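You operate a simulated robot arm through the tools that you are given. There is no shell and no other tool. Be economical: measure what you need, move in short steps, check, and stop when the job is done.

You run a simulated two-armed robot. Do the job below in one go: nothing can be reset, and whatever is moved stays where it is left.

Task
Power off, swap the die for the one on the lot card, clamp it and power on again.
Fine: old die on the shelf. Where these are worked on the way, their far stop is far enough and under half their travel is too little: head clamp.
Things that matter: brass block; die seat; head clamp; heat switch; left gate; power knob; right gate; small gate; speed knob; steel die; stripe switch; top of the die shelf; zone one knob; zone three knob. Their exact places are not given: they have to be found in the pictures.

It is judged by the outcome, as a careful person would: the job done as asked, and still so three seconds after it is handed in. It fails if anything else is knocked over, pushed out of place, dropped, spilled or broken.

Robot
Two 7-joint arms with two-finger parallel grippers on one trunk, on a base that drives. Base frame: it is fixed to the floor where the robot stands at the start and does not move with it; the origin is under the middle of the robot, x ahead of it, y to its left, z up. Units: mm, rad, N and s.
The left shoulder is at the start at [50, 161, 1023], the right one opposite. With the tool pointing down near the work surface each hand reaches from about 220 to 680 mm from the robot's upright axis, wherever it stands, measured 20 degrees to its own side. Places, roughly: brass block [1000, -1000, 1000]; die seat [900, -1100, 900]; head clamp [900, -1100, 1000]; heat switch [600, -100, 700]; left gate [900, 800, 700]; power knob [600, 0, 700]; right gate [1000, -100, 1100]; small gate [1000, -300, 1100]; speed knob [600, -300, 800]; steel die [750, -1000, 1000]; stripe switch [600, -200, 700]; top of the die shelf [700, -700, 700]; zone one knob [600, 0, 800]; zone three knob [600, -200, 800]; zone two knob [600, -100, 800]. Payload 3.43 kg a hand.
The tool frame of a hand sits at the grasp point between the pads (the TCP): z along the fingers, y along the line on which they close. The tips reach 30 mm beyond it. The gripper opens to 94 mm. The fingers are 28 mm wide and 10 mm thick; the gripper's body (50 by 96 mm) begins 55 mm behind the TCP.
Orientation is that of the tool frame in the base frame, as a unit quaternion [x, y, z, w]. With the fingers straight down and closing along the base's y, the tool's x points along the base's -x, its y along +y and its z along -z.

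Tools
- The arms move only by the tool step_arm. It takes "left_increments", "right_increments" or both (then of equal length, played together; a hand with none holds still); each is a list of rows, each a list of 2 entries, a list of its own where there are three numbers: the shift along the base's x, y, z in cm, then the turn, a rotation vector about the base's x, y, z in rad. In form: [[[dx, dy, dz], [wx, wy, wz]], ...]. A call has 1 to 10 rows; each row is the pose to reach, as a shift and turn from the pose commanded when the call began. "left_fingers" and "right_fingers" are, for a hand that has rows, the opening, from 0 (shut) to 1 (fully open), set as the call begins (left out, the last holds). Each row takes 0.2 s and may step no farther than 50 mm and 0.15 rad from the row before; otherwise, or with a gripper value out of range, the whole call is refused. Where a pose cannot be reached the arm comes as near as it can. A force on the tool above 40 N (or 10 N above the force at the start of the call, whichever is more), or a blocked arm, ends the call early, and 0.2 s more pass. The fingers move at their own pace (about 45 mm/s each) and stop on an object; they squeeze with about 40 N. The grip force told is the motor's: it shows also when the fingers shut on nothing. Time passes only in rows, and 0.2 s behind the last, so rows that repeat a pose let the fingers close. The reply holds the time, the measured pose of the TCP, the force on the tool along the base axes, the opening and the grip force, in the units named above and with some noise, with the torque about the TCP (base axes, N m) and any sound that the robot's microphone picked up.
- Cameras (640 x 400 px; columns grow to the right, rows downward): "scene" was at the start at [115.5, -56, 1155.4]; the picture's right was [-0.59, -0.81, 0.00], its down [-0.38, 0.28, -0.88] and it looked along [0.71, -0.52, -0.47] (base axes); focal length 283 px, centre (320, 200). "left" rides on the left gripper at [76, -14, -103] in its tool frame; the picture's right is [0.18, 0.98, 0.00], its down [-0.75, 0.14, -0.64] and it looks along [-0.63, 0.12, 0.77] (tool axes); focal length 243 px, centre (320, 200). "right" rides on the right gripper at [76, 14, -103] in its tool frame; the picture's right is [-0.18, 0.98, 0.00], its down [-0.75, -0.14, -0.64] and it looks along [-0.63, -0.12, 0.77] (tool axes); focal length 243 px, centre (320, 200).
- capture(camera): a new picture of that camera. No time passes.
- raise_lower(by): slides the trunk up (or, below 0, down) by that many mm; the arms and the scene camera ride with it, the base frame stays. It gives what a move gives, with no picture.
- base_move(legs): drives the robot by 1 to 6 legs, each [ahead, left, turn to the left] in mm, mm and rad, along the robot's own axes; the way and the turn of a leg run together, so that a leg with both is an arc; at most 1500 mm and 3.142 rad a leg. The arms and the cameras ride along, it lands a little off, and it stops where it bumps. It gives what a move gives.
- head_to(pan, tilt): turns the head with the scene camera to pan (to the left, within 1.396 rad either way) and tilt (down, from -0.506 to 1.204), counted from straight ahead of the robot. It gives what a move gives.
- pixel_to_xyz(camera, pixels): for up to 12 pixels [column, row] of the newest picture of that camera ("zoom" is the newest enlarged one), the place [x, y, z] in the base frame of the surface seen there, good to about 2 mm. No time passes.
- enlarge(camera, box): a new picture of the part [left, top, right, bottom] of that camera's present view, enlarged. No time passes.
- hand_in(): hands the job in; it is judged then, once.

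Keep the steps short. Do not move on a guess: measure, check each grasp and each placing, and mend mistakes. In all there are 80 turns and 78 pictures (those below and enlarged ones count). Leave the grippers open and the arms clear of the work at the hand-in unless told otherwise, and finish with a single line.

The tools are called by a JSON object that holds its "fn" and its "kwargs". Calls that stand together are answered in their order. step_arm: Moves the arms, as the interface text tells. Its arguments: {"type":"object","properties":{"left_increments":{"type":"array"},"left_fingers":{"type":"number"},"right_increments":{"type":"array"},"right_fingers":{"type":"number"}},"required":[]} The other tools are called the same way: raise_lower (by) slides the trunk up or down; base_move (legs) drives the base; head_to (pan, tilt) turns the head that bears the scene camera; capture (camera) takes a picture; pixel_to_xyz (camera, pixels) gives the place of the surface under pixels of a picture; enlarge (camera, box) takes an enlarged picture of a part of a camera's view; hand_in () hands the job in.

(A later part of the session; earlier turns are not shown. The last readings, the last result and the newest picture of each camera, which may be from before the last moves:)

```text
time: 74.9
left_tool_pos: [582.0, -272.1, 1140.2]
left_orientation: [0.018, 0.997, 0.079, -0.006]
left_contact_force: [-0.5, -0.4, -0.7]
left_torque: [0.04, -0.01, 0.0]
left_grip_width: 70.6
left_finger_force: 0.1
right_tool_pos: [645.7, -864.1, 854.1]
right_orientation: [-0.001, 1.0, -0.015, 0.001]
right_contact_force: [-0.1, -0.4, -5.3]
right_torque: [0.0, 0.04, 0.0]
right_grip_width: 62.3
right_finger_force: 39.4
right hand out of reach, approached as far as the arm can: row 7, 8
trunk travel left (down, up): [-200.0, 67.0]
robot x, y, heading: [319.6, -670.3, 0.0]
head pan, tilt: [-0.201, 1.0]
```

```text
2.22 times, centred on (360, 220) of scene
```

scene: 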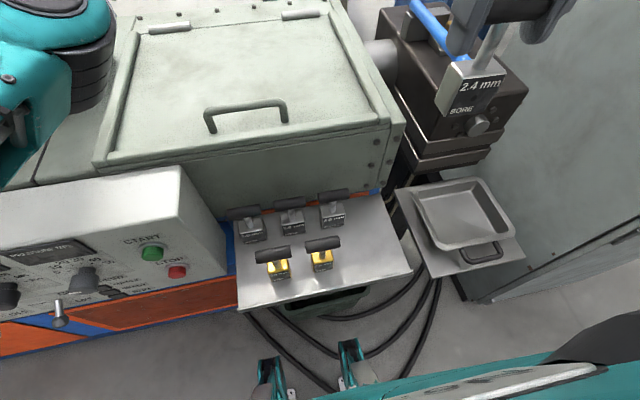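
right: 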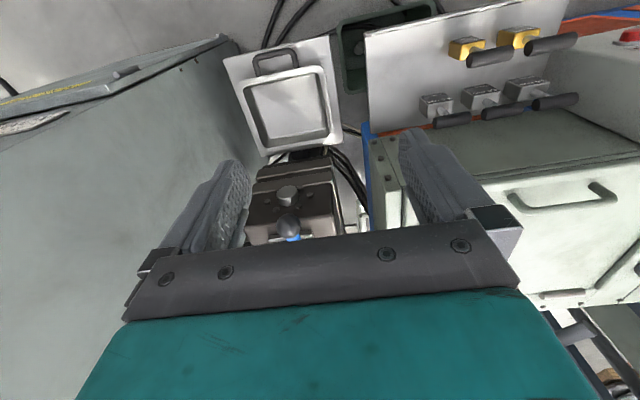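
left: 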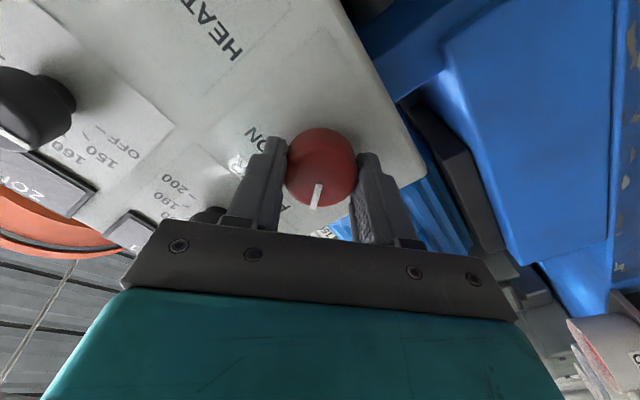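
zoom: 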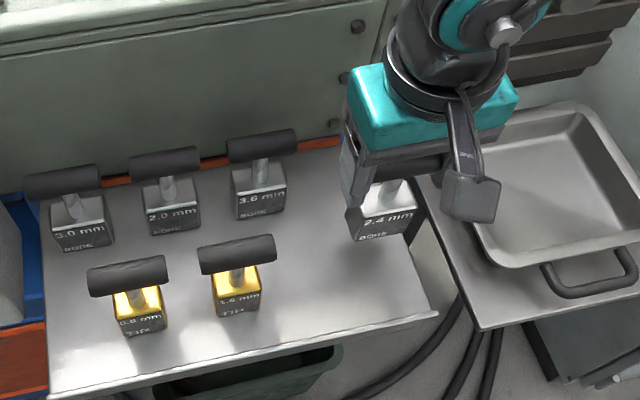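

The arm reaches its limit downward, so I let the trunk supply the height. I raise the hand 60, lower the trunk 80 and correct y.

{"fn": "step_arm", "kwargs": {"right_increments": [[[0, 0.8, 3], [0, 0, 0]], [[0, 1.6, 6], [0, 0, 0]], [[0, 1.6, 7], [0, 0, 0]]]}}

{"fn": "raise_lower", "kwargs": {"by": -80}}

```text
time: 75.7
left_tool_pos: [583.0, -271.9, 1139.9]
left_orientation: [0.018, 0.997, 0.079, -0.006]
left_contact_force: [0.2, -0.6, 0.3]
left_torque: [0.01, -0.01, 0.03]
left_grip_width: 70.5
left_finger_force: 0.0
right_tool_pos: [646.1, -848.9, 926.1]
right_orientation: [-0.002, 1.0, -0.016, 0.001]
right_contact_force: [-0.3, -0.1, -5.8]
right_torque: [0.0, 0.03, -0.01]
right_grip_width: 62.0
right_finger_force: 39.8
trunk travel left (down, up): [-200.0, 67.0]
robot x, y, heading: [320.4, -671.2, -0.005]
head pan, tilt: [-0.201, 1.0]
```

```text
time: 76.9
left_tool_pos: [582.6, -272.5, 1061.2]
left_orientation: [0.018, 0.997, 0.079, -0.005]
left_contact_force: [-0.7, -0.9, -0.6]
left_torque: [0.04, 0.0, 0.02]
left_grip_width: 70.6
left_finger_force: 0.0
right_tool_pos: [645.0, -848.2, 846.2]
right_orientation: [-0.001, 1.0, -0.016, 0.001]
right_contact_force: [0.0, -0.3, -5.8]
right_torque: [-0.02, 0.0, 0.06]
right_grip_width: 62.0
right_finger_force: 40.4
trunk travel left (down, up): [-120.0, 147.0]
robot x, y, heading: [315.7, -674.6, -0.004]
head pan, tilt: [-0.201, 1.0]
```

Now 846; I lower another 26 mm to the shelf, watching the force.

{"fn": "step_arm", "kwargs": {"right_increments": [[[0, 0, -1.5], [0, 0, 0]], [[0, 0, -2.3], [0, 0, 0]], [[0, 0, -2.7], [0, 0, 0]]]}}

{"fn": "enlarge", "kwargs": {"camera": "scene", "box": [270, 130, 450, 310]}}

```text
time: 77.7
left_tool_pos: [582.3, -271.6, 1061.3]
left_orientation: [0.018, 0.997, 0.078, -0.005]
left_contact_force: [-0.1, -0.1, 0.3]
left_torque: [0.01, 0.02, 0.05]
left_grip_width: 70.5
left_finger_force: 0.2
right_tool_pos: [646.0, -848.3, 820.2]
right_orientation: [-0.002, 1.0, -0.015, 0.001]
right_contact_force: [-1.6, -1.3, 4.4]
right_torque: [-0.36, 0.27, 0.0]
right_grip_width: 62.1
right_finger_force: 40.2
trunk travel left (down, up): [-120.0, 147.0]
robot x, y, heading: [317.0, -667.8, 0.001]
head pan, tilt: [-0.201, 1.0]
```

```text
2.22 times, centred on (360, 220) of scene
```

zoom: 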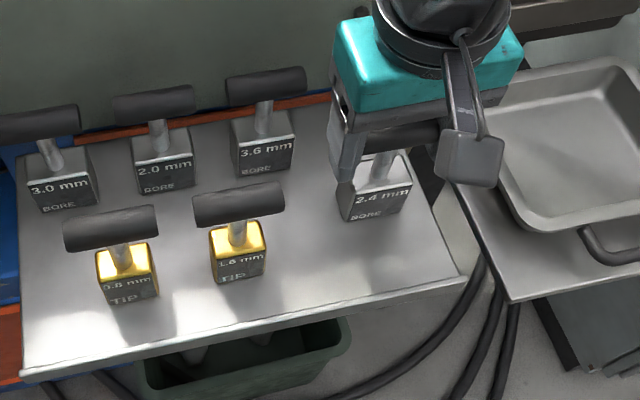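

The die has touched down: force rose from −6 to +4 N. I release and lift straight up.

{"fn": "step_arm", "kwargs": {"right_increments": [[[0, 0, 0], [0, 0, 0]], [[0, 0, 0], [0, 0, 0]], [[0, 0, 2], [0, 0, 0]], [[0, 0, 6], [0, 0, 0]], [[0, 0, 10], [0, 0, 0]], [[0, 0, 14], [0, 0, 0]]], "right_fingers": 0.85}}

{"fn": "base_move", "kwargs": {"legs": [[0, 230, 0]]}}

{"fn": "capture", "kwargs": {"camera": "scene"}}

```text
time: 79.1
left_tool_pos: [583.0, -271.4, 1061.4]
left_orientation: [0.018, 0.997, 0.079, -0.005]
left_contact_force: [-0.1, -0.1, -0.6]
left_torque: [-0.03, 0.02, 0.0]
left_grip_width: 70.7
left_finger_force: 0.1
right_tool_pos: [645.2, -850.5, 958.0]
right_orientation: [-0.001, 1.0, -0.016, 0.002]
right_contact_force: [0.9, 0.7, -0.3]
right_torque: [0.0, 0.03, -0.01]
right_grip_width: 79.8
right_finger_force: 0.0
trunk travel left (down, up): [-120.0, 147.0]
robot x, y, heading: [319.0, -669.6, -0.007]
head pan, tilt: [-0.201, 1.0]
```

```text
time: 81.7
left_tool_pos: [584.8, -45.1, 1060.7]
left_orientation: [0.021, 0.997, 0.078, -0.005]
left_contact_force: [-0.4, 0.3, 0.8]
left_torque: [0.02, -0.01, -0.02]
left_grip_width: 70.5
left_finger_force: 0.0
right_tool_pos: [646.7, -623.9, 957.7]
right_orientation: [0.0, 1.0, -0.016, 0.001]
right_contact_force: [-0.6, 0.2, -0.2]
right_torque: [-0.01, -0.03, 0.01]
right_grip_width: 80.1
right_finger_force: 0.2
trunk travel left (down, up): [-120.0, 147.0]
robot x, y, heading: [320.4, -444.1, -0.009]
head pan, tilt: [-0.201, 1.0]
```

```text
19 pictures are left
```

scene: 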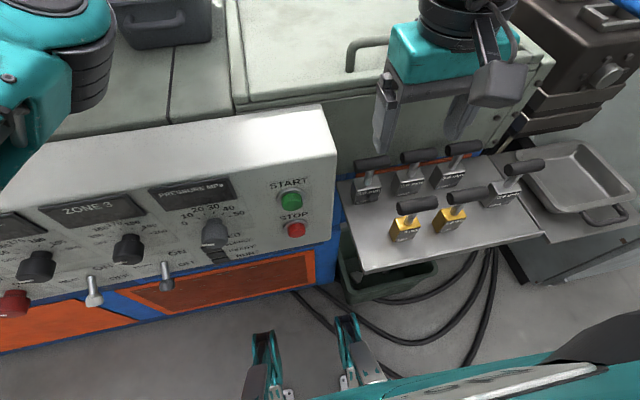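

The old die stands on the shelf. I measure the 3.0 die's bar ends and the panel box's right side.

{"fn": "enlarge", "kwargs": {"camera": "scene", "box": [320, 120, 440, 220]}}

{"fn": "pixel_to_xyz", "kwargs": {"camera": "scene", "pixels": [[334, 155], [328, 110], [357, 161], [370, 159], [385, 156], [403, 156], [432, 153], [367, 182], [322, 120]]}}

```text
4.00 times, centred on (380, 170) of scene
```

zoom: 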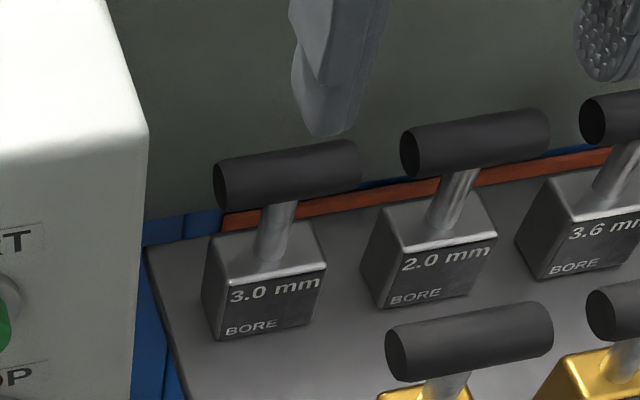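

```text
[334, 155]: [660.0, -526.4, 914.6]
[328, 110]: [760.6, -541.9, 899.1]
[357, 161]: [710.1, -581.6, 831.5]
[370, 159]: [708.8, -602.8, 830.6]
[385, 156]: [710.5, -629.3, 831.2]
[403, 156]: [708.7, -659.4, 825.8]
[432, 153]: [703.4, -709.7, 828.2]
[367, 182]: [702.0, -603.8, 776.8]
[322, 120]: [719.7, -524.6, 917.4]
```

{"fn": "pixel_to_xyz", "kwargs": {"camera": "zoom", "pixels": [[220, 185], [230, 165], [290, 152], [345, 146], [357, 165], [290, 185], [406, 150], [275, 230], [262, 295]]}}

```text
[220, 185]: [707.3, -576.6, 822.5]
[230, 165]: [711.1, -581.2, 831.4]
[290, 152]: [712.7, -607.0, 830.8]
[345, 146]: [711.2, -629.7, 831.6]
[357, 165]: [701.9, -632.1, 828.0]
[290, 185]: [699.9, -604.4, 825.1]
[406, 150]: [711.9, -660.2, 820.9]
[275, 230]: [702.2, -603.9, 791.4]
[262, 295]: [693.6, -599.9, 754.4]
```

The bar's centre is (710,−605,820), with 26 mm to its neighbour and room to the panel box. I go above it, then descend with 75 mm opening.

{"fn": "step_arm", "kwargs": {"right_increments": [[[3, 1, 0], [0, 0, 0]], [[6, 1.9, 0], [0, 0, 0]], [[6, 1.9, -4], [0, 0, 0]], [[6, 1.9, -8], [0, 0, 0]]], "right_fingers": 0.8}}

{"fn": "enlarge", "kwargs": {"camera": "scene", "box": [310, 60, 470, 220]}}

```text
time: 82.7
left_tool_pos: [585.4, -45.1, 1060.9]
left_orientation: [0.023, 0.997, 0.079, -0.006]
left_contact_force: [0.6, -0.3, 0.8]
left_torque: [-0.01, -0.01, 0.0]
left_grip_width: 70.3
left_finger_force: 0.1
right_tool_pos: [707.2, -602.9, 877.8]
right_orientation: [0.0, 1.0, -0.016, 0.001]
right_contact_force: [0.4, -0.4, -0.1]
right_torque: [-0.02, 0.02, 0.01]
right_grip_width: 74.9
right_finger_force: 0.0
trunk travel left (down, up): [-120.0, 147.0]
robot x, y, heading: [317.9, -447.4, -0.01]
head pan, tilt: [-0.201, 1.0]
```

```text
2.50 times, centred on (390, 140) of scene
```

zoom: 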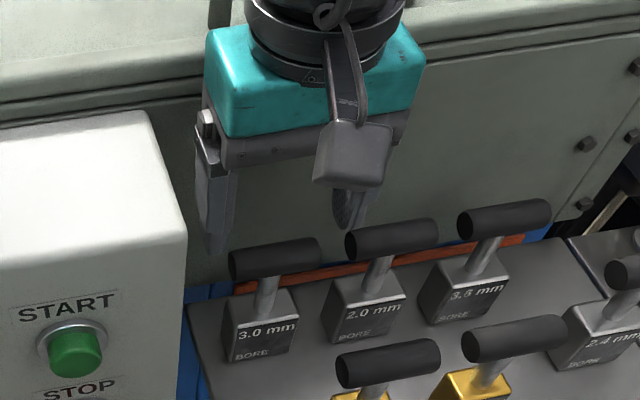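

Aligned. I descend 57 mm, then close.

{"fn": "step_arm", "kwargs": {"right_increments": [[[0, -0.2, -2], [0, 0, 0]], [[0, -0.2, -4], [0, 0, 0]], [[0, -0.2, -5.7], [0, 0, 0]]]}}

{"fn": "step_arm", "kwargs": {"right_increments": [[[0, 0, 0], [0, 0, 0]], [[0, 0, 0], [0, 0, 0]], [[0, 0, 0], [0, 0, 0]]], "right_fingers": 0}}

{"fn": "step_arm", "kwargs": {"right_increments": [[[0, 0, 1], [0, 0, 0]], [[0, 0, 3], [0, 0, 0]], [[0, 0, 7], [0, 0, 0]], [[0, 0, 11], [0, 0, 0]], [[-2, 0, 15], [0, 0, 0]], [[-4, 0, 19], [0, 0, 0]], [[-6, 0, 22], [0, 0, 0]]]}}

{"fn": "capture", "kwargs": {"camera": "scene"}}

```text
time: 83.5
left_tool_pos: [586.0, -45.2, 1059.3]
left_orientation: [0.021, 0.997, 0.078, -0.005]
left_contact_force: [-0.5, 0.2, -0.2]
left_torque: [0.0, 0.01, -0.01]
left_grip_width: 70.5
left_finger_force: 0.0
right_tool_pos: [706.4, -608.8, 824.9]
right_orientation: [0.0, 1.0, -0.013, 0.001]
right_contact_force: [0.2, 2.1, 1.0]
right_torque: [-0.06, -0.01, 0.07]
right_grip_width: 74.2
right_finger_force: 0.0
right hand out of reach, approached as far as the arm can: row 3
trunk travel left (down, up): [-120.0, 147.0]
robot x, y, heading: [323.1, -440.3, -0.006]
head pan, tilt: [-0.201, 1.0]
```

```text
time: 84.3
left_tool_pos: [586.0, -43.8, 1058.6]
left_orientation: [0.021, 0.997, 0.079, -0.006]
left_contact_force: [-0.5, -0.2, -0.7]
left_torque: [0.02, 0.04, 0.0]
left_grip_width: 70.6
left_finger_force: 0.1
right_tool_pos: [706.6, -608.4, 825.7]
right_orientation: [0.0, 1.0, -0.015, 0.001]
right_contact_force: [0.4, 1.9, 2.0]
right_torque: [0.05, -0.09, 0.01]
right_grip_width: 62.0
right_finger_force: 40.3
trunk travel left (down, up): [-120.0, 147.0]
robot x, y, heading: [319.6, -442.1, -0.011]
head pan, tilt: [-0.201, 1.0]
```

```text
time: 85.9
left_tool_pos: [586.0, -45.2, 1061.3]
left_orientation: [0.02, 0.997, 0.078, -0.005]
left_contact_force: [0.7, -0.2, 0.8]
left_torque: [0.03, 0.0, -0.01]
left_grip_width: 70.6
left_finger_force: 0.0
right_tool_pos: [643.9, -611.8, 1047.0]
right_orientation: [-0.001, 1.0, -0.015, 0.0]
right_contact_force: [-0.3, -0.6, -4.4]
right_torque: [0.0, 0.0, 0.01]
right_grip_width: 61.8
right_finger_force: 40.0
trunk travel left (down, up): [-120.0, 147.0]
robot x, y, heading: [314.3, -439.5, -0.009]
head pan, tilt: [-0.201, 1.0]
```

```text
16 pictures are left
```

scene: 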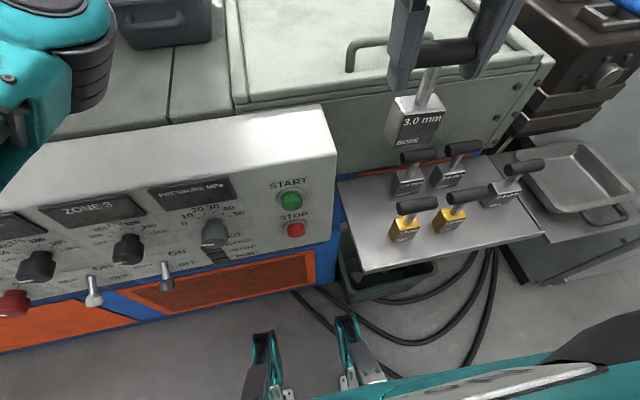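

The 3.0 mm die is held. Its grip is about 5 mm higher on the bar than the old one's. I raise the trunk again and drive back right to the head.

{"fn": "raise_lower", "kwargs": {"by": 80}}

{"fn": "base_move", "kwargs": {"legs": [[3, -379, 0.006]]}}

{"fn": "head_to", "kwargs": {"pan": -0.6, "tilt": 0.7}}

```text
time: 87.0
left_tool_pos: [585.7, -45.2, 1139.9]
left_orientation: [0.022, 0.997, 0.079, -0.006]
left_contact_force: [-0.1, 0.0, 1.0]
left_torque: [0.0, 0.0, 0.01]
left_grip_width: 70.5
left_finger_force: 0.0
right_tool_pos: [643.8, -612.5, 1126.5]
right_orientation: [0.0, 1.0, -0.015, -0.001]
right_contact_force: [-0.2, -0.1, -5.4]
right_torque: [-0.02, 0.02, 0.04]
right_grip_width: 61.9
right_finger_force: 40.5
trunk travel left (down, up): [-200.0, 67.0]
robot x, y, heading: [322.7, -444.6, -0.012]
head pan, tilt: [-0.201, 1.0]
```

```text
time: 90.9
left_tool_pos: [586.7, -423.0, 1140.2]
left_orientation: [0.021, 0.997, 0.079, -0.006]
left_contact_force: [-0.1, 0.5, -0.4]
left_torque: [0.04, 0.01, -0.02]
left_grip_width: 70.4
left_finger_force: 0.0
right_tool_pos: [642.9, -991.2, 1125.3]
right_orientation: [0.002, 1.0, -0.015, 0.001]
right_contact_force: [-0.4, 0.4, -6.5]
right_torque: [-0.01, 0.0, 0.01]
right_grip_width: 62.0
right_finger_force: 40.8
trunk travel left (down, up): [-200.0, 67.0]
robot x, y, heading: [319.6, -818.8, -0.017]
head pan, tilt: [-0.201, 1.0]
```

```text
time: 91.8
left_tool_pos: [585.8, -423.3, 1139.8]
left_orientation: [0.021, 0.997, 0.079, -0.006]
left_contact_force: [0.2, -0.2, -0.6]
left_torque: [0.02, 0.01, 0.01]
left_grip_width: 70.6
left_finger_force: 0.0
right_tool_pos: [643.1, -990.7, 1125.7]
right_orientation: [0.001, 1.0, -0.015, 0.001]
right_contact_force: [-0.5, 0.3, -6.5]
right_torque: [0.0, 0.01, -0.02]
right_grip_width: 61.8
right_finger_force: 40.0
trunk travel left (down, up): [-200.0, 67.0]
robot x, y, heading: [317.0, -821.4, -0.014]
head pan, tilt: [-0.6, 0.7]
```

I move over the seat at z≈1150.

{"fn": "step_arm", "kwargs": {"right_increments": [[[0, -2, 2.5], [0, 0, 0.006]], [[3, -5, 2.5], [0, 0, 0.006]], [[7, -7.5, 2.5], [0, 0, 0.006]], [[11, -9, 2.5], [0, 0, 0.006]], [[15, -9.9, 2.5], [0, 0, 0.006]], [[19, -9.9, 2.5], [0, 0, 0.006]], [[21.5, -9.9, 2.5], [0, 0, 0.006]], [[21.5, -9.9, 1], [0, 0, 0.006]], [[21.5, -9.9, -2], [0, 0, 0.006]]]}}

{"fn": "enlarge", "kwargs": {"camera": "scene", "box": [225, 40, 335, 200]}}

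```text
time: 93.8
left_tool_pos: [586.1, -423.3, 1139.9]
left_orientation: [0.022, 0.997, 0.079, -0.006]
left_contact_force: [0.7, -0.8, 0.0]
left_torque: [-0.02, 0.05, 0.01]
left_grip_width: 70.5
left_finger_force: 0.0
right_tool_pos: [857.8, -1091.1, 1106.2]
right_orientation: [-0.001, 1.0, -0.015, 0.0]
right_contact_force: [0.2, -0.3, -4.9]
right_torque: [-0.03, -0.02, 0.01]
right_grip_width: 62.0
right_finger_force: 39.7
trunk travel left (down, up): [-200.0, 67.0]
robot x, y, heading: [320.1, -821.9, -0.014]
head pan, tilt: [-0.6, 0.7]
```

```text
2.50 times, centred on (280, 120) of scene
```

zoom: 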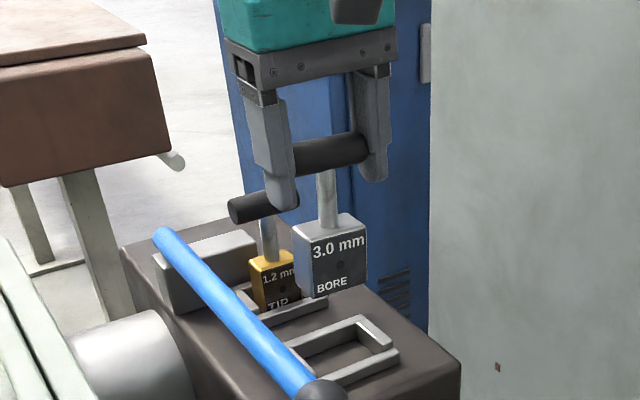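

I measure the die block's faces against the seat's inner walls.

{"fn": "pixel_to_xyz", "kwargs": {"camera": "zoom", "pixels": [[302, 255], [362, 243], [335, 285], [330, 226], [365, 360], [395, 352], [375, 335], [305, 350], [340, 345], [330, 330], [352, 322], [325, 155]]}}

{"fn": "enlarge", "kwargs": {"camera": "scene", "box": [265, 150, 335, 205]}}

```text
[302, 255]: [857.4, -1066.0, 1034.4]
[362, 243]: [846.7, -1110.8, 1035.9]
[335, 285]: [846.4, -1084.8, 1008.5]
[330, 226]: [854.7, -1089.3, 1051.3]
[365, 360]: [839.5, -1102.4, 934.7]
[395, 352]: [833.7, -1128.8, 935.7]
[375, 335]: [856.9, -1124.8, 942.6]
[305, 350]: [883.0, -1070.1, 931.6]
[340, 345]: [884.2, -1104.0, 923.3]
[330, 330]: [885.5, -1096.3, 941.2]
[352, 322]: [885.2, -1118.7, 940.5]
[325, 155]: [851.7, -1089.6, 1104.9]
```

```text
7.27 times, centred on (300, 178) of scene
```

zoom: 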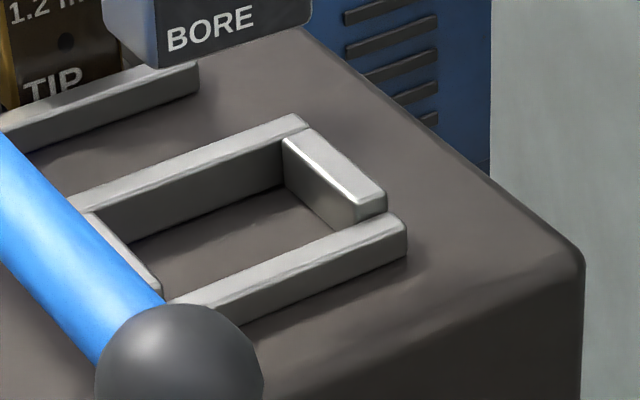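

{"fn": "pixel_to_xyz", "kwargs": {"camera": "zoom", "pixels": [[200, 178], [270, 137], [250, 265], [340, 240], [130, 255], [105, 220], [325, 175], [350, 205], [200, 235], [250, 250]]}}

```text
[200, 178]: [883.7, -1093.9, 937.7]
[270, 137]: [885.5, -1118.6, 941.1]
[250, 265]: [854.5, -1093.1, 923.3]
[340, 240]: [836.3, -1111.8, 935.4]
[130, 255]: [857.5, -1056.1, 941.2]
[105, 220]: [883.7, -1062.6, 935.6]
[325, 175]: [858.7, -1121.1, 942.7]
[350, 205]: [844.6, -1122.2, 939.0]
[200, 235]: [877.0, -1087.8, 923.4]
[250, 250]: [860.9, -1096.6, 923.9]
```

The seat opening is about x 841–884, y −1062…−1117, and the die lines up within 1–2 mm. I nudge +1 mm in x and lower it; seating is expected at TCP z≈1030.

{"fn": "step_arm", "kwargs": {"right_increments": [[[0.12, 0, -3], [0, 0, 0]], [[0.12, 0, -5], [0, 0, 0]], [[0.12, 0, -6.2], [0, 0, 0]], [[0.12, 0, -7], [0, 0, 0]], [[0.12, 0, -7.5], [0, 0, 0]], [[0.12, 0, -7.8], [0, 0, 0]]]}}

{"fn": "enlarge", "kwargs": {"camera": "scene", "box": [225, 70, 335, 210]}}

```text
time: 95.2
left_tool_pos: [585.4, -423.6, 1141.5]
left_orientation: [0.021, 0.997, 0.079, -0.005]
left_contact_force: [-0.5, -0.2, -0.8]
left_torque: [-0.02, 0.0, -0.02]
left_grip_width: 70.4
left_finger_force: 0.0
right_tool_pos: [858.3, -1089.2, 1029.9]
right_orientation: [-0.002, 1.0, -0.016, 0.001]
right_contact_force: [-1.0, -2.8, 5.3]
right_torque: [-0.55, 0.29, 0.01]
right_grip_width: 62.0
right_finger_force: 40.1
trunk travel left (down, up): [-200.0, 67.0]
robot x, y, heading: [321.8, -819.5, -0.01]
head pan, tilt: [-0.6, 0.7]
```

```text
2.86 times, centred on (280, 140) of scene
```

zoom: 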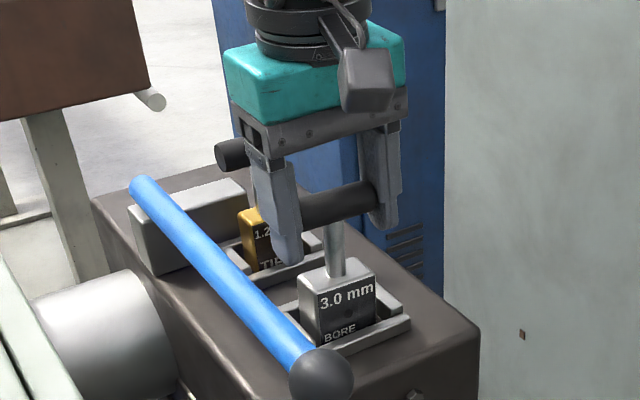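

It's seated: z 1029.9 with a 10 N touch. I release, lift clear, close the fingers and move to the left side of the rod.

{"fn": "step_arm", "kwargs": {"right_increments": [[[0, 0, 0], [0, 0, 0]], [[0, 0, 0], [0, 0, 0]], [[0, 0, 2], [0, 0, 0]], [[0, 0, 6], [0, 0, 0]], [[0, 0, 10], [0, 0, 0]]], "right_fingers": 0.85}}

{"fn": "step_arm", "kwargs": {"right_increments": [[[-3, 2, 0], [0, 0, 0]], [[-6, 5, 0], [0, 0, 0]], [[-6.3, 8, 0], [0, 0, 0]], [[-6.3, 11, 0], [0, 0, 0]], [[-6.3, 11, 0], [0, 0, 0]]], "right_fingers": 0}}

{"fn": "enlarge", "kwargs": {"camera": "scene", "box": [205, 50, 335, 210]}}

```text
time: 96.4
left_tool_pos: [585.4, -422.3, 1140.6]
left_orientation: [0.022, 0.997, 0.078, -0.005]
left_contact_force: [-0.5, -0.1, 0.1]
left_torque: [0.01, 0.0, 0.0]
left_grip_width: 70.1
left_finger_force: 0.1
right_tool_pos: [856.3, -1088.2, 1128.8]
right_orientation: [-0.002, 1.0, -0.016, 0.001]
right_contact_force: [-0.2, 0.3, -0.3]
right_torque: [0.01, 0.02, -0.02]
right_grip_width: 80.0
right_finger_force: 0.1
trunk travel left (down, up): [-200.0, 67.0]
robot x, y, heading: [314.3, -817.5, -0.013]
head pan, tilt: [-0.6, 0.7]
```

```text
time: 97.6
left_tool_pos: [584.8, -422.2, 1140.4]
left_orientation: [0.021, 0.997, 0.079, -0.005]
left_contact_force: [0.3, -0.3, -0.2]
left_torque: [0.02, 0.03, -0.01]
left_grip_width: 70.4
left_finger_force: 0.0
right_tool_pos: [793.3, -980.2, 1127.5]
right_orientation: [-0.001, 1.0, -0.016, 0.002]
right_contact_force: [0.5, 0.3, 0.6]
right_torque: [-0.02, -0.02, 0.01]
right_grip_width: 0.0
right_finger_force: 23.0
trunk travel left (down, up): [-200.0, 67.0]
robot x, y, heading: [318.7, -820.1, -0.011]
head pan, tilt: [-0.6, 0.7]
```

```text
2.50 times, centred on (270, 130) of scene
```

zoom: 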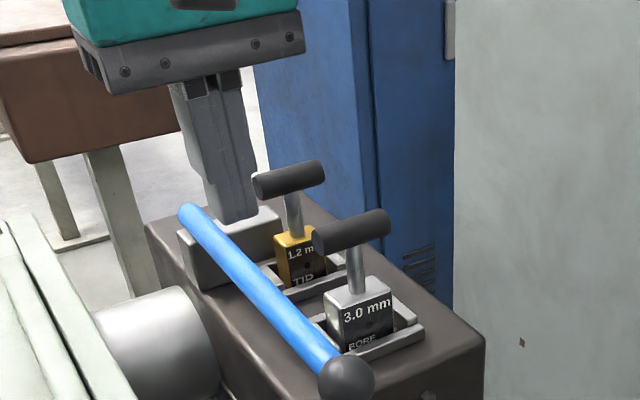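

The die stands upright in the seat. I lower the closed fingers left of the rod and push toward −y to its stop.

{"fn": "step_arm", "kwargs": {"right_increments": [[[0, 0.2, -4.5], [0, 0, 0]], [[0, 0.2, -9], [0, 0, 0]], [[0, 0.2, -12.8], [0, 0, 0]]]}}

{"fn": "step_arm", "kwargs": {"right_increments": [[[0, -1.2, 0], [0, 0, 0]], [[0, -2.4, 0], [0, 0, 0]], [[0, -3.6, 0], [0, 0, 0]], [[0, -4.8, 0], [0, 0, 0]], [[0, -6, 0], [0, 0, 0]], [[0, -6.8, 0], [0, 0, 0]], [[0, -7.6, 0], [0, 0, 0]]]}}

{"fn": "enlarge", "kwargs": {"camera": "scene", "box": [205, 70, 335, 210]}}

```text
time: 98.4
left_tool_pos: [586.0, -423.0, 1139.6]
left_orientation: [0.021, 0.997, 0.079, -0.005]
left_contact_force: [0.1, -0.1, 0.4]
left_torque: [0.02, 0.03, -0.02]
left_grip_width: 70.4
left_finger_force: 0.0
right_tool_pos: [789.9, -986.8, 1002.6]
right_orientation: [-0.001, 1.0, -0.016, 0.001]
right_contact_force: [0.2, 0.3, 0.8]
right_torque: [0.01, 0.03, 0.01]
right_grip_width: 0.0
right_finger_force: 32.4
right hand out of reach, approached as far as the arm can: row 3
trunk travel left (down, up): [-200.0, 67.0]
robot x, y, heading: [318.3, -823.1, -0.007]
head pan, tilt: [-0.6, 0.7]
```

```text
time: 99.9
left_tool_pos: [585.4, -421.9, 1139.9]
left_orientation: [0.02, 0.997, 0.079, -0.005]
left_contact_force: [0.9, -0.1, -0.1]
left_torque: [0.06, 0.0, 0.02]
left_grip_width: 70.3
left_finger_force: 0.1
right_tool_pos: [790.8, -1043.0, 1004.7]
right_orientation: [-0.007, 1.0, -0.004, 0.002]
right_contact_force: [1.6, 14.7, -3.2]
right_torque: [0.29, -0.04, -0.16]
right_grip_width: 0.0
right_finger_force: 33.0
trunk travel left (down, up): [-200.0, 67.0]
robot x, y, heading: [319.6, -817.5, -0.007]
head pan, tilt: [-0.6, 0.7]
stopped in row 7 (right hand): the force on the tool passed its limit at 46 N (the readings are from after the stop); the commanded pose is now the measured one
```

```text
2.86 times, centred on (270, 140) of scene
```

zoom: 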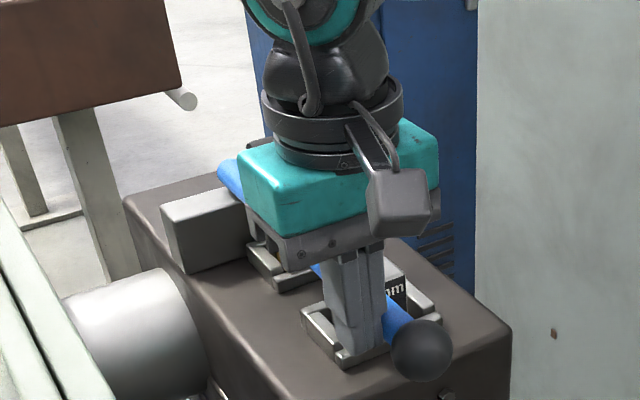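

It stopped at 46 N with finger y −1043, which puts the rod back at its original −1061. I back off and lift, then check.

{"fn": "step_arm", "kwargs": {"right_increments": [[[0, 1, 0], [0, 0, 0]], [[0, 2.5, 0.5], [0, 0, 0]], [[0, 2.5, 5], [0, 0, 0]], [[-1, 2.5, 9.5], [0, 0, 0]], [[-4, 2.5, 13.5], [0, 0, 0]], [[-8, 2.5, 14.5], [0, 0, 0]], [[-12, 2.5, 14.5], [0, 0, 0]]]}}

{"fn": "enlarge", "kwargs": {"camera": "scene", "box": [205, 70, 335, 210]}}

{"fn": "pixel_to_xyz", "kwargs": {"camera": "zoom", "pixels": [[300, 240], [345, 290], [415, 340]]}}

```text
time: 101.5
left_tool_pos: [583.9, -423.1, 1140.4]
left_orientation: [0.019, 0.997, 0.079, -0.005]
left_contact_force: [-0.2, 0.6, -0.6]
left_torque: [-0.02, 0.0, -0.01]
left_grip_width: 70.3
left_finger_force: 0.0
right_tool_pos: [670.2, -1022.0, 1147.5]
right_orientation: [-0.005, 1.0, -0.008, 0.001]
right_contact_force: [0.3, 0.3, -0.3]
right_torque: [0.03, -0.02, 0.0]
right_grip_width: 0.1
right_finger_force: 33.2
trunk travel left (down, up): [-200.0, 67.0]
robot x, y, heading: [316.5, -819.0, -0.015]
head pan, tilt: [-0.6, 0.7]
```

```text
2.86 times, centred on (270, 140) of scene
```

zoom: 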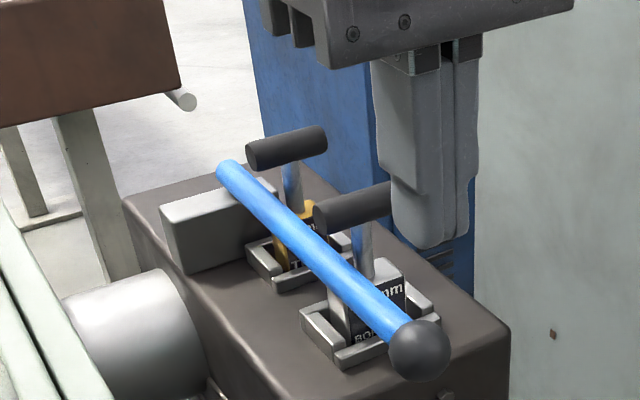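

```text
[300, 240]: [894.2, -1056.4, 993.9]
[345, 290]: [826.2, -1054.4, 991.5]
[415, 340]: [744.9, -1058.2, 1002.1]
```

The clamp is back over the seated 3.0 mm die. Now I drive back to the panel, placing the robot so the right hand can turn the power knob.

{"fn": "base_move", "kwargs": {"legs": [[-318, 0, 0.013], [0, 920, 0]]}}

{"fn": "raise_lower", "kwargs": {"by": -150}}

{"fn": "head_to", "kwargs": {"pan": -0.1, "tilt": 0.6}}

{"fn": "capture", "kwargs": {"camera": "scene"}}

```text
time: 111.5
left_tool_pos: [249.2, 486.3, 1140.0]
left_orientation: [0.01, 0.997, 0.079, -0.005]
left_contact_force: [0.1, -0.2, 0.0]
left_torque: [0.01, -0.01, 0.01]
left_grip_width: 70.3
left_finger_force: 0.2
right_tool_pos: [347.7, -109.4, 1148.0]
right_orientation: [-0.015, 1.0, -0.007, 0.001]
right_contact_force: [-0.1, -0.4, -0.8]
right_torque: [0.01, 0.0, 0.0]
right_grip_width: 0.0
right_finger_force: 33.1
trunk travel left (down, up): [-200.0, 67.0]
robot x, y, heading: [-10.9, 84.0, 0.013]
head pan, tilt: [-0.6, 0.7]
```

```text
time: 113.3
left_tool_pos: [250.3, 487.4, 989.1]
left_orientation: [0.01, 0.997, 0.079, -0.006]
left_contact_force: [0.1, 0.0, -0.5]
left_torque: [-0.02, 0.0, -0.01]
left_grip_width: 70.6
left_finger_force: 0.1
right_tool_pos: [347.7, -110.5, 997.3]
right_orientation: [-0.016, 1.0, -0.007, 0.001]
right_contact_force: [-0.1, 0.0, 0.6]
right_torque: [0.04, 0.0, 0.01]
right_grip_width: 0.1
right_finger_force: 32.6
trunk travel left (down, up): [-50.0, 217.0]
robot x, y, heading: [-12.5, 88.0, 0.013]
head pan, tilt: [-0.6, 0.7]
```

```text
time: 114.2
left_tool_pos: [250.5, 488.0, 991.2]
left_orientation: [0.009, 0.997, 0.078, -0.006]
left_contact_force: [0.5, 0.5, -0.3]
left_torque: [-0.02, 0.01, -0.01]
left_grip_width: 70.4
left_finger_force: 0.1
right_tool_pos: [348.2, -110.2, 997.5]
right_orientation: [-0.016, 1.0, -0.008, 0.001]
right_contact_force: [-0.1, 0.3, -0.2]
right_torque: [0.0, 0.02, 0.03]
right_grip_width: 0.1
right_finger_force: 33.1
trunk travel left (down, up): [-50.0, 217.0]
robot x, y, heading: [-7.7, 83.3, 0.015]
head pan, tilt: [-0.099, 0.6]
```

```text
9 pictures are left
```

scene: 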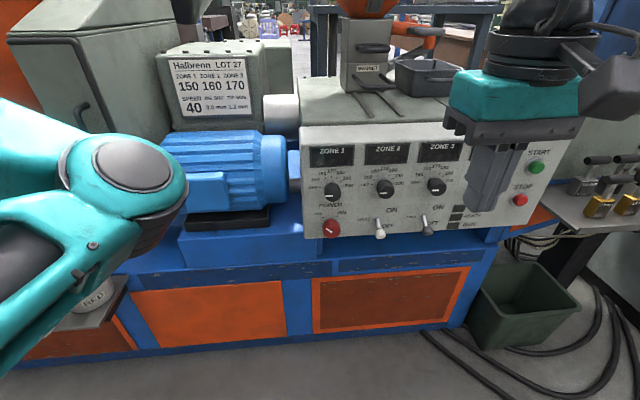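

The displays are dark and the knob is at OFF. I swing the right hand to point forward toward the knob, with the fingers open.

{"fn": "step_arm", "kwargs": {"right_increments": [[[1.4, 1.1, -2.5], [0, -0.145, 0]], [[2.8, 2.2, -5], [0, -0.29, 0]], [[4.2, 3.3, -7.5], [0, -0.435, 0]], [[5.6, 4.4, -10], [0, -0.58, 0]], [[7, 5.5, -12.5], [0, -0.725, 0]], [[8.4, 6.6, -15], [0, -0.87, 0]], [[9.8, 7.7, -17.5], [0, -1.015, 0]], [[11.2, 8.8, -20], [0, -1.16, 0]], [[12.6, 10, -22.5], [0, -1.305, 0]], [[14, 11.2, -25.5], [0, -1.45, 0]]], "right_fingers": 0.75}}

```text
time: 116.4
left_tool_pos: [250.2, 486.8, 989.2]
left_orientation: [0.011, 0.997, 0.078, -0.006]
left_contact_force: [0.3, 0.5, 0.5]
left_torque: [0.02, 0.03, 0.02]
left_grip_width: 70.4
left_finger_force: 0.1
right_tool_pos: [489.8, -66.2, 940.8]
right_orientation: [0.007, 0.781, -0.029, 0.624]
right_contact_force: [0.1, -0.2, 0.1]
right_torque: [0.02, 0.0, 0.03]
right_grip_width: 70.6
right_finger_force: 0.1
right hand out of reach, approached as far as the arm can: row 7, 8, 9, 10
trunk travel left (down, up): [-50.0, 217.0]
robot x, y, heading: [-8.3, 87.0, 0.011]
head pan, tilt: [-0.099, 0.6]
```

The hand levelled but stayed high. I continue downward in small steps.

{"fn": "step_arm", "kwargs": {"right_increments": [[[1, 0, -4], [0, 0, 0]], [[2, 0, -8], [0, 0, 0]], [[3, 0, -12], [0, 0, 0]], [[3, 0, -16], [0, 0, 0]], [[3, 0, -20], [0, 0, 0]]]}}

```text
time: 117.6
left_tool_pos: [248.9, 487.6, 989.9]
left_orientation: [0.01, 0.997, 0.078, -0.006]
left_contact_force: [0.7, 0.8, -0.2]
left_torque: [-0.02, -0.01, -0.03]
left_grip_width: 70.8
left_finger_force: 0.1
right_tool_pos: [495.8, -65.6, 937.7]
right_orientation: [0.008, 0.783, -0.03, 0.622]
right_contact_force: [0.7, 0.0, -0.7]
right_torque: [0.0, -0.04, -0.01]
right_grip_width: 70.5
right_finger_force: 0.0
right hand out of reach, approached as far as the arm can: row 1, 2, 3, 4, 5
trunk travel left (down, up): [-50.0, 217.0]
robot x, y, heading: [-9.8, 88.0, 0.014]
head pan, tilt: [-0.099, 0.6]
```

The elbow is folded too tightly. I back the base up 100 mm, then extend the hand forward and down.

{"fn": "base_move", "kwargs": {"legs": [[-100, 0, -0.012]]}}

{"fn": "step_arm", "kwargs": {"right_increments": [[[3, 0, 0], [0, 0, 0]], [[6, 0, -1], [0, 0, 0]], [[9, 0, -4], [0, 0, 0]], [[11, 1, -8], [0, 0, 0]], [[12, 2, -12], [0, 0, 0]], [[13, 3, -16], [0, 0, 0]], [[13, 4, -20], [0, 0, 0]]]}}

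```text
time: 118.7
left_tool_pos: [153.7, 484.4, 990.8]
left_orientation: [0.014, 0.997, 0.079, -0.005]
left_contact_force: [0.0, 0.4, 0.4]
left_torque: [-0.04, 0.01, -0.03]
left_grip_width: 70.6
left_finger_force: 0.1
right_tool_pos: [396.4, -71.8, 938.1]
right_orientation: [0.013, 0.783, -0.034, 0.621]
right_contact_force: [0.3, -0.6, 0.2]
right_torque: [0.03, -0.02, 0.03]
right_grip_width: 70.5
right_finger_force: 0.0
trunk travel left (down, up): [-50.0, 217.0]
robot x, y, heading: [-111.5, 81.3, 0.002]
head pan, tilt: [-0.099, 0.6]
```

```text
time: 120.3
left_tool_pos: [153.9, 484.4, 990.8]
left_orientation: [0.015, 0.997, 0.078, -0.006]
left_contact_force: [-0.4, 0.1, 0.2]
left_torque: [-0.01, -0.02, 0.0]
left_grip_width: 70.5
left_finger_force: 0.1
right_tool_pos: [478.3, -86.0, 940.5]
right_orientation: [0.013, 0.785, -0.034, 0.618]
right_contact_force: [-0.4, -0.8, 1.0]
right_torque: [0.01, 0.02, -0.01]
right_grip_width: 70.3
right_finger_force: 0.1
right hand out of reach, approached as far as the arm can: row 1, 2, 3, 4, 5, 6, 7
trunk travel left (down, up): [-50.0, 217.0]
robot x, y, heading: [-108.9, 83.1, -0.001]
head pan, tilt: [-0.099, 0.6]
```

That posture won't go lower. I'll return to tool-down and repeat the mirror image of the left arm's successful path, starting from the hand crossed slightly inward.

{"fn": "step_arm", "kwargs": {"right_increments": [[[-1, 1, 0.5], [0, 0.145, 0]], [[-2, 2, 1], [0, 0.29, 0]], [[-3.5, 4, 2], [0, 0.435, 0]], [[-5, 6, 3], [0, 0.58, 0]], [[-6.5, 8, 4], [0, 0.725, 0]], [[-8, 11, 4], [0, 0.87, 0]], [[-10, 14, 4], [0, 1.015, 0]], [[-11.5, 17, 4], [0, 1.16, 0]], [[-13, 19, 4], [0, 1.28, 0]], [[-13.5, 21, 4], [0, 1.33, 0]]]}}

{"fn": "base_move", "kwargs": {"legs": [[105, -83, 0.002]]}}

```text
time: 122.5
left_tool_pos: [154.4, 482.3, 990.6]
left_orientation: [0.014, 0.997, 0.078, -0.005]
left_contact_force: [-0.4, -0.5, 0.8]
left_torque: [0.04, 0.0, -0.03]
left_grip_width: 70.6
left_finger_force: 0.0
right_tool_pos: [304.5, -34.9, 965.9]
right_orientation: [-0.009, 0.999, -0.034, 0.037]
right_contact_force: [0.0, -0.4, 1.0]
right_torque: [0.05, -0.03, 0.01]
right_grip_width: 70.4
right_finger_force: 0.1
right hand out of reach, approached as far as the arm can: row 4, 5, 6, 7, 8, 9, 10
trunk travel left (down, up): [-50.0, 217.0]
robot x, y, heading: [-106.1, 83.6, 0.003]
head pan, tilt: [-0.099, 0.6]
```

```text
time: 123.9
left_tool_pos: [258.0, 401.6, 989.7]
left_orientation: [0.012, 0.997, 0.079, -0.005]
left_contact_force: [-0.1, -0.3, -0.2]
left_torque: [-0.01, 0.02, 0.02]
left_grip_width: 70.7
left_finger_force: 0.0
right_tool_pos: [409.3, -116.5, 964.8]
right_orientation: [-0.011, 0.999, -0.034, 0.037]
right_contact_force: [-0.3, 0.3, -0.2]
right_torque: [0.02, 0.0, 0.04]
right_grip_width: 70.5
right_finger_force: 0.1
trunk travel left (down, up): [-50.0, 217.0]
robot x, y, heading: [-3.8, 1.0, 0.004]
head pan, tilt: [-0.099, 0.6]
```

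The hand is down again at (409,−117). Now I try moving it inward to (450,40,980).

{"fn": "step_arm", "kwargs": {"right_increments": [[[1.5, 4, 1], [0, 0, 0]], [[3, 8, 1.5], [0, 0, 0]], [[4, 12, 1.5], [0, 0, 0]], [[4, 15.5, 1.5], [0, 0, 0]]]}}

{"fn": "capture", "kwargs": {"camera": "scene"}}

```text
time: 124.9
left_tool_pos: [258.5, 403.3, 990.0]
left_orientation: [0.012, 0.997, 0.078, -0.006]
left_contact_force: [0.4, -0.1, 0.0]
left_torque: [-0.03, 0.03, -0.02]
left_grip_width: 70.4
left_finger_force: 0.1
right_tool_pos: [409.6, -114.4, 964.9]
right_orientation: [-0.011, 0.999, -0.035, 0.037]
right_contact_force: [0.1, -0.6, 0.1]
right_torque: [0.0, 0.0, 0.01]
right_grip_width: 70.8
right_finger_force: 0.0
right hand out of reach, approached as far as the arm can: row 1, 2, 3, 4
trunk travel left (down, up): [-50.0, 217.0]
robot x, y, heading: [-1.9, 2.7, 0.01]
head pan, tilt: [-0.099, 0.6]
```

```text
8 pictures are left
```

scene: 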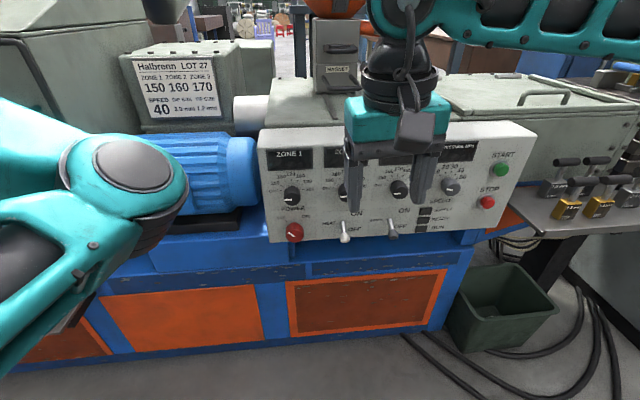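

The right arm can't cross over. The left arm did this turn before, so I return both hands to their starting poses together: right out to (298,−433), left to (450,−43).

{"fn": "step_arm", "kwargs": {"right_increments": [[[-1.1, -3.2, 0.2], [0, 0, 0]], [[-2.2, -6.4, 0.4], [0, 0, 0]], [[-3.3, -9.6, 0.6], [0, 0, 0]], [[-4.4, -12.8, 0.8], [0, 0, 0]], [[-5.5, -16, 1], [0, 0, 0]], [[-6.6, -19.2, 1.2], [0, 0, 0]], [[-7.7, -22.4, 1.5], [0, 0, 0]], [[-8.8, -25.6, 1.8], [0, 0, 0]], [[-10, -28.8, 2], [0, 0, 0]], [[-11, -32, 2], [0, 0, 0]]], "left_increments": [[[1.9, -4.4, 0], [0, 0, 0]], [[3.8, -8.8, 0], [0, 0, 0]], [[5.7, -13.2, 0], [0, 0, 0]], [[7.6, -17.6, 0], [0, 0, 0]], [[9.5, -22, 0], [0, 0, 0]], [[11.4, -26.4, 0], [0, 0, 0]], [[13.3, -30.8, 0], [0, 0, 0]], [[15.2, -35.2, 0], [0, 0, 0]], [[17.1, -39.6, 0], [0, 0, 0]], [[19, -44, 0], [0, 0, 0]]]}}

```text
time: 127.1
left_tool_pos: [561.6, 24.4, 1020.1]
left_orientation: [0.011, 0.997, 0.078, -0.005]
left_contact_force: [0.2, 0.9, -0.5]
left_torque: [0.02, -0.04, -0.02]
left_grip_width: 70.5
left_finger_force: 0.0
left hand out of reach, approached as far as the arm can: row 1, 2, 3, 4, 5, 6, 7, 8, 9, 10
right_tool_pos: [299.1, -435.8, 988.5]
right_orientation: [-0.012, 0.999, -0.036, 0.035]
right_contact_force: [-0.8, 0.2, 3.5]
right_torque: [0.07, -0.04, 0.01]
right_grip_width: 70.6
right_finger_force: 0.1
trunk travel left (down, up): [-50.0, 217.0]
robot x, y, heading: [-3.5, -0.4, 0.01]
head pan, tilt: [-0.099, 0.6]
```

The left hand reached (562,24,1020). I continue it to (450,−43,980).

{"fn": "step_arm", "kwargs": {"left_increments": [[[-3, -1.5, 0], [0, 0, 0]], [[-6, -3, -1], [0, 0, 0]], [[-9, -5, -2.5], [0, 0, 0]], [[-11, -6.7, -4], [0, 0, 0]]]}}

{"fn": "capture", "kwargs": {"camera": "scene"}}

```text
time: 128.1
left_tool_pos: [558.7, 23.0, 1028.5]
left_orientation: [0.013, 0.997, 0.078, -0.006]
left_contact_force: [1.0, 0.2, 0.6]
left_torque: [-0.02, -0.02, -0.01]
left_grip_width: 70.6
left_finger_force: 0.2
left hand out of reach, approached as far as the arm can: row 1, 2, 3, 4
right_tool_pos: [300.5, -436.8, 988.5]
right_orientation: [-0.011, 0.999, -0.034, 0.037]
right_contact_force: [-0.5, 0.3, -0.5]
right_torque: [-0.01, 0.02, -0.01]
right_grip_width: 70.6
right_finger_force: 0.0
trunk travel left (down, up): [-50.0, 217.0]
robot x, y, heading: [-0.5, 2.1, 0.004]
head pan, tilt: [-0.099, 0.6]
```

```text
7 pictures are left
```

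scene: 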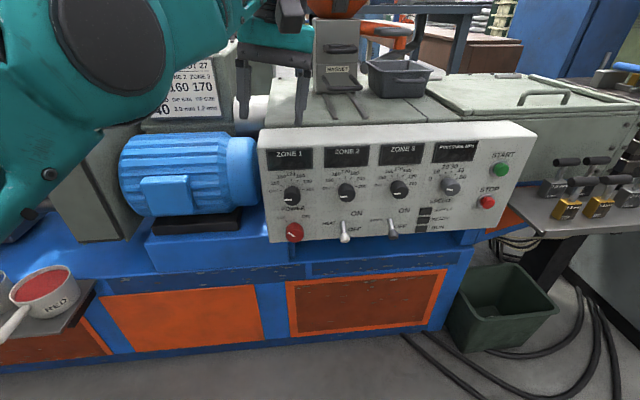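

The left elbow has flipped into a poor posture, but the right arm is back in its start posture. I back the base off so the right arm can work more extended, on its own side.

{"fn": "base_move", "kwargs": {"legs": [[-250, 200, 0]]}}

{"fn": "step_arm", "kwargs": {"right_increments": [[[4, 2.3, 0], [0, 0, 0]], [[8, 4.6, -1], [0, -0.14, 0]], [[12, 6.9, -2.5], [0, -0.28, 0]], [[16, 9.2, -4], [0, -0.42, 0]], [[20, 11.5, -5.5], [0, -0.56, 0]], [[24, 13.8, -7], [0, -0.7, 0]], [[28, 16, -9], [0, -0.84, 0]], [[32, 18.2, -11], [0, -0.98, 0]], [[36, 20.4, -13], [0, -1.12, 0]], [[40, 22, -15.5], [0, -1.26, 0]]], "left_increments": [[[0, 2, 0], [0, 0, 0]], [[0, 4, 0], [0, 0, 0]], [[0, 6, 0], [0, 0, 0]], [[0, 8, 0], [0, 0, 0]], [[0, 10, 0], [0, 0, 0]], [[0, 12, 0], [0, 0, 0]], [[0, 14, 0], [0, 0, 0]], [[0, 16, 0], [0, 0, 0]], [[0, 18, 0], [0, 0, 0]], [[0, 20, 0], [0, 0, 0]]]}}

```text
time: 130.5
left_tool_pos: [322.9, 219.2, 1029.5]
left_orientation: [0.009, 0.997, 0.079, -0.006]
left_contact_force: [-0.1, -0.4, 0.2]
left_torque: [0.01, 0.0, 0.01]
left_grip_width: 70.6
left_finger_force: 0.1
right_tool_pos: [67.2, -244.4, 989.8]
right_orientation: [-0.014, 0.999, -0.035, 0.039]
right_contact_force: [-1.3, -0.5, 0.9]
right_torque: [-0.01, 0.0, -0.01]
right_grip_width: 70.4
right_finger_force: 0.1
trunk travel left (down, up): [-50.0, 217.0]
robot x, y, heading: [-235.9, 189.1, 0.011]
head pan, tilt: [-0.099, 0.6]
stopped in leg 1: the robot was blocked; the commanded pose is now the measured one
```

```text
time: 132.7
left_tool_pos: [364.7, 409.5, 1045.4]
left_orientation: [0.009, 0.997, 0.079, -0.006]
left_contact_force: [0.7, -0.5, -0.5]
left_torque: [-0.01, 0.04, -0.01]
left_grip_width: 70.1
left_finger_force: 0.1
left hand out of reach, approached as far as the arm can: row 1, 2, 3, 4, 5, 6, 7, 8, 9, 10
right_tool_pos: [441.0, -53.1, 904.8]
right_orientation: [0.013, 0.81, -0.044, 0.585]
right_contact_force: [0.5, 0.7, -0.6]
right_torque: [-0.01, -0.01, 0.03]
right_grip_width: 70.5
right_finger_force: 0.1
right hand out of reach, approached as far as the arm can: row 9, 10
trunk travel left (down, up): [-50.0, 217.0]
robot x, y, heading: [-240.9, 190.2, 0.009]
head pan, tilt: [-0.099, 0.6]
```

The extended posture went lower (z 905). I keep extending forward and slightly inward while lowering, since lower seems reachable farther out.

{"fn": "step_arm", "kwargs": {"right_increments": [[[3, 2, -2], [0, 0, 0]], [[6, 4, -5], [0, 0, 0]], [[8, 5, -9], [0, 0, 0]], [[9, 5.5, -13], [0, 0, 0]], [[9, 5.5, -17], [0, 0, 0]], [[9, 5.5, -19], [0, 0, 0]]]}}

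{"fn": "head_to", "kwargs": {"pan": -0.3, "tilt": 0.55}}

{"fn": "capture", "kwargs": {"camera": "scene"}}

```text
time: 134.1
left_tool_pos: [363.9, 410.4, 1044.2]
left_orientation: [0.009, 0.997, 0.079, -0.005]
left_contact_force: [-0.1, -0.9, 0.1]
left_torque: [0.0, 0.0, 0.0]
left_grip_width: 70.7
left_finger_force: 0.0
right_tool_pos: [445.0, -49.5, 901.2]
right_orientation: [0.013, 0.809, -0.042, 0.586]
right_contact_force: [0.1, 0.1, 0.4]
right_torque: [-0.01, 0.01, -0.01]
right_grip_width: 70.5
right_finger_force: 0.0
right hand out of reach, approached as far as the arm can: row 1, 2, 3, 4, 5, 6
trunk travel left (down, up): [-50.0, 217.0]
robot x, y, heading: [-239.2, 193.9, 0.018]
head pan, tilt: [-0.099, 0.6]
```

```text
time: 134.8
left_tool_pos: [364.1, 408.8, 1044.9]
left_orientation: [0.009, 0.997, 0.079, -0.006]
left_contact_force: [-0.5, -0.3, -0.2]
left_torque: [0.03, -0.01, 0.0]
left_grip_width: 70.6
left_finger_force: 0.0
right_tool_pos: [443.5, -49.8, 901.0]
right_orientation: [0.012, 0.81, -0.043, 0.584]
right_contact_force: [0.4, 0.1, 0.1]
right_torque: [0.0, -0.01, 0.03]
right_grip_width: 70.5
right_finger_force: 0.2
trunk travel left (down, up): [-50.0, 217.0]
robot x, y, heading: [-239.7, 194.3, 0.012]
head pan, tilt: [-0.3, 0.55]
```

```text
6 pictures are left
```

scene: 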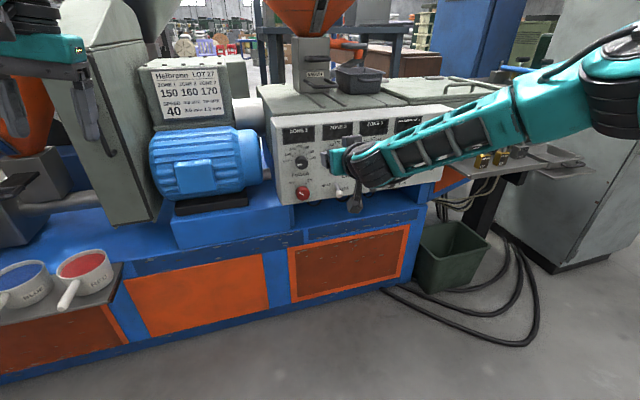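

The right wrist seems bound by its roll or pitch, and turning the tool the other way earlier freed it. I test rolling about x by −0.75, then lowering, all in free space.

{"fn": "step_arm", "kwargs": {"right_increments": [[[0, 0, 0], [-0.15, 0, 0]], [[0, 0, 0], [-0.3, 0, 0]], [[0, 0, 0], [-0.45, 0, 0]], [[0, 0, 0], [-0.6, 0, 0]], [[0, 0, 0], [-0.75, 0, 0]]]}}

{"fn": "step_arm", "kwargs": {"right_increments": [[[1, 0.5, -3], [0, 0, 0]], [[2, 1, -6], [0, 0, 0]], [[3, 1.5, -9], [0, 0, 0]], [[3, 2, -12], [0, 0, 0]]]}}

{"fn": "step_arm", "kwargs": {"right_increments": [[[0, 0, -2], [-0.15, 0, 0]], [[0, 0, -4], [-0.3, 0, 0]], [[0, 0, -6], [-0.45, 0, 0]], [[0, 0, -7], [-0.6, 0, 0]]]}}

```text
time: 136.0
left_tool_pos: [363.8, 409.3, 1044.5]
left_orientation: [0.01, 0.997, 0.079, -0.006]
left_contact_force: [-0.5, -0.6, 0.1]
left_torque: [0.05, 0.0, -0.02]
left_grip_width: 70.4
left_finger_force: 0.1
right_tool_pos: [425.5, -61.7, 918.3]
right_orientation: [-0.162, 0.763, -0.28, 0.56]
right_contact_force: [-0.2, -1.1, 0.4]
right_torque: [0.01, -0.01, 0.0]
right_grip_width: 70.5
right_finger_force: 0.0
right hand out of reach, approached as far as the arm can: row 1, 2, 3, 4, 5
trunk travel left (down, up): [-50.0, 217.0]
robot x, y, heading: [-241.8, 191.4, 0.017]
head pan, tilt: [-0.3, 0.55]
```

```text
time: 137.0
left_tool_pos: [364.2, 409.7, 1044.3]
left_orientation: [0.009, 0.997, 0.078, -0.006]
left_contact_force: [-0.4, 0.2, -0.4]
left_torque: [-0.04, 0.02, 0.0]
left_grip_width: 70.6
left_finger_force: 0.1
right_tool_pos: [426.2, -60.4, 918.2]
right_orientation: [-0.16, 0.763, -0.279, 0.56]
right_contact_force: [0.2, -0.3, -0.6]
right_torque: [0.01, -0.01, 0.02]
right_grip_width: 70.5
right_finger_force: 0.1
right hand out of reach, approached as far as the arm can: row 1, 2, 3, 4
trunk travel left (down, up): [-50.0, 217.0]
robot x, y, heading: [-239.9, 189.4, 0.014]
head pan, tilt: [-0.3, 0.55]
```

```text
time: 138.0
left_tool_pos: [363.0, 410.2, 1046.5]
left_orientation: [0.008, 0.997, 0.078, -0.005]
left_contact_force: [-0.5, 0.0, 0.2]
left_torque: [-0.01, -0.02, -0.02]
left_grip_width: 70.3
left_finger_force: 0.1
right_tool_pos: [345.6, -136.5, 975.8]
right_orientation: [-0.257, 0.686, -0.479, 0.484]
right_contact_force: [-0.1, -0.2, 0.1]
right_torque: [0.0, -0.02, 0.0]
right_grip_width: 70.3
right_finger_force: 0.1
right hand out of reach, approached as far as the arm can: row 1, 2, 3, 4
trunk travel left (down, up): [-50.0, 217.0]
robot x, y, heading: [-242.1, 189.8, 0.015]
head pan, tilt: [-0.3, 0.55]
```

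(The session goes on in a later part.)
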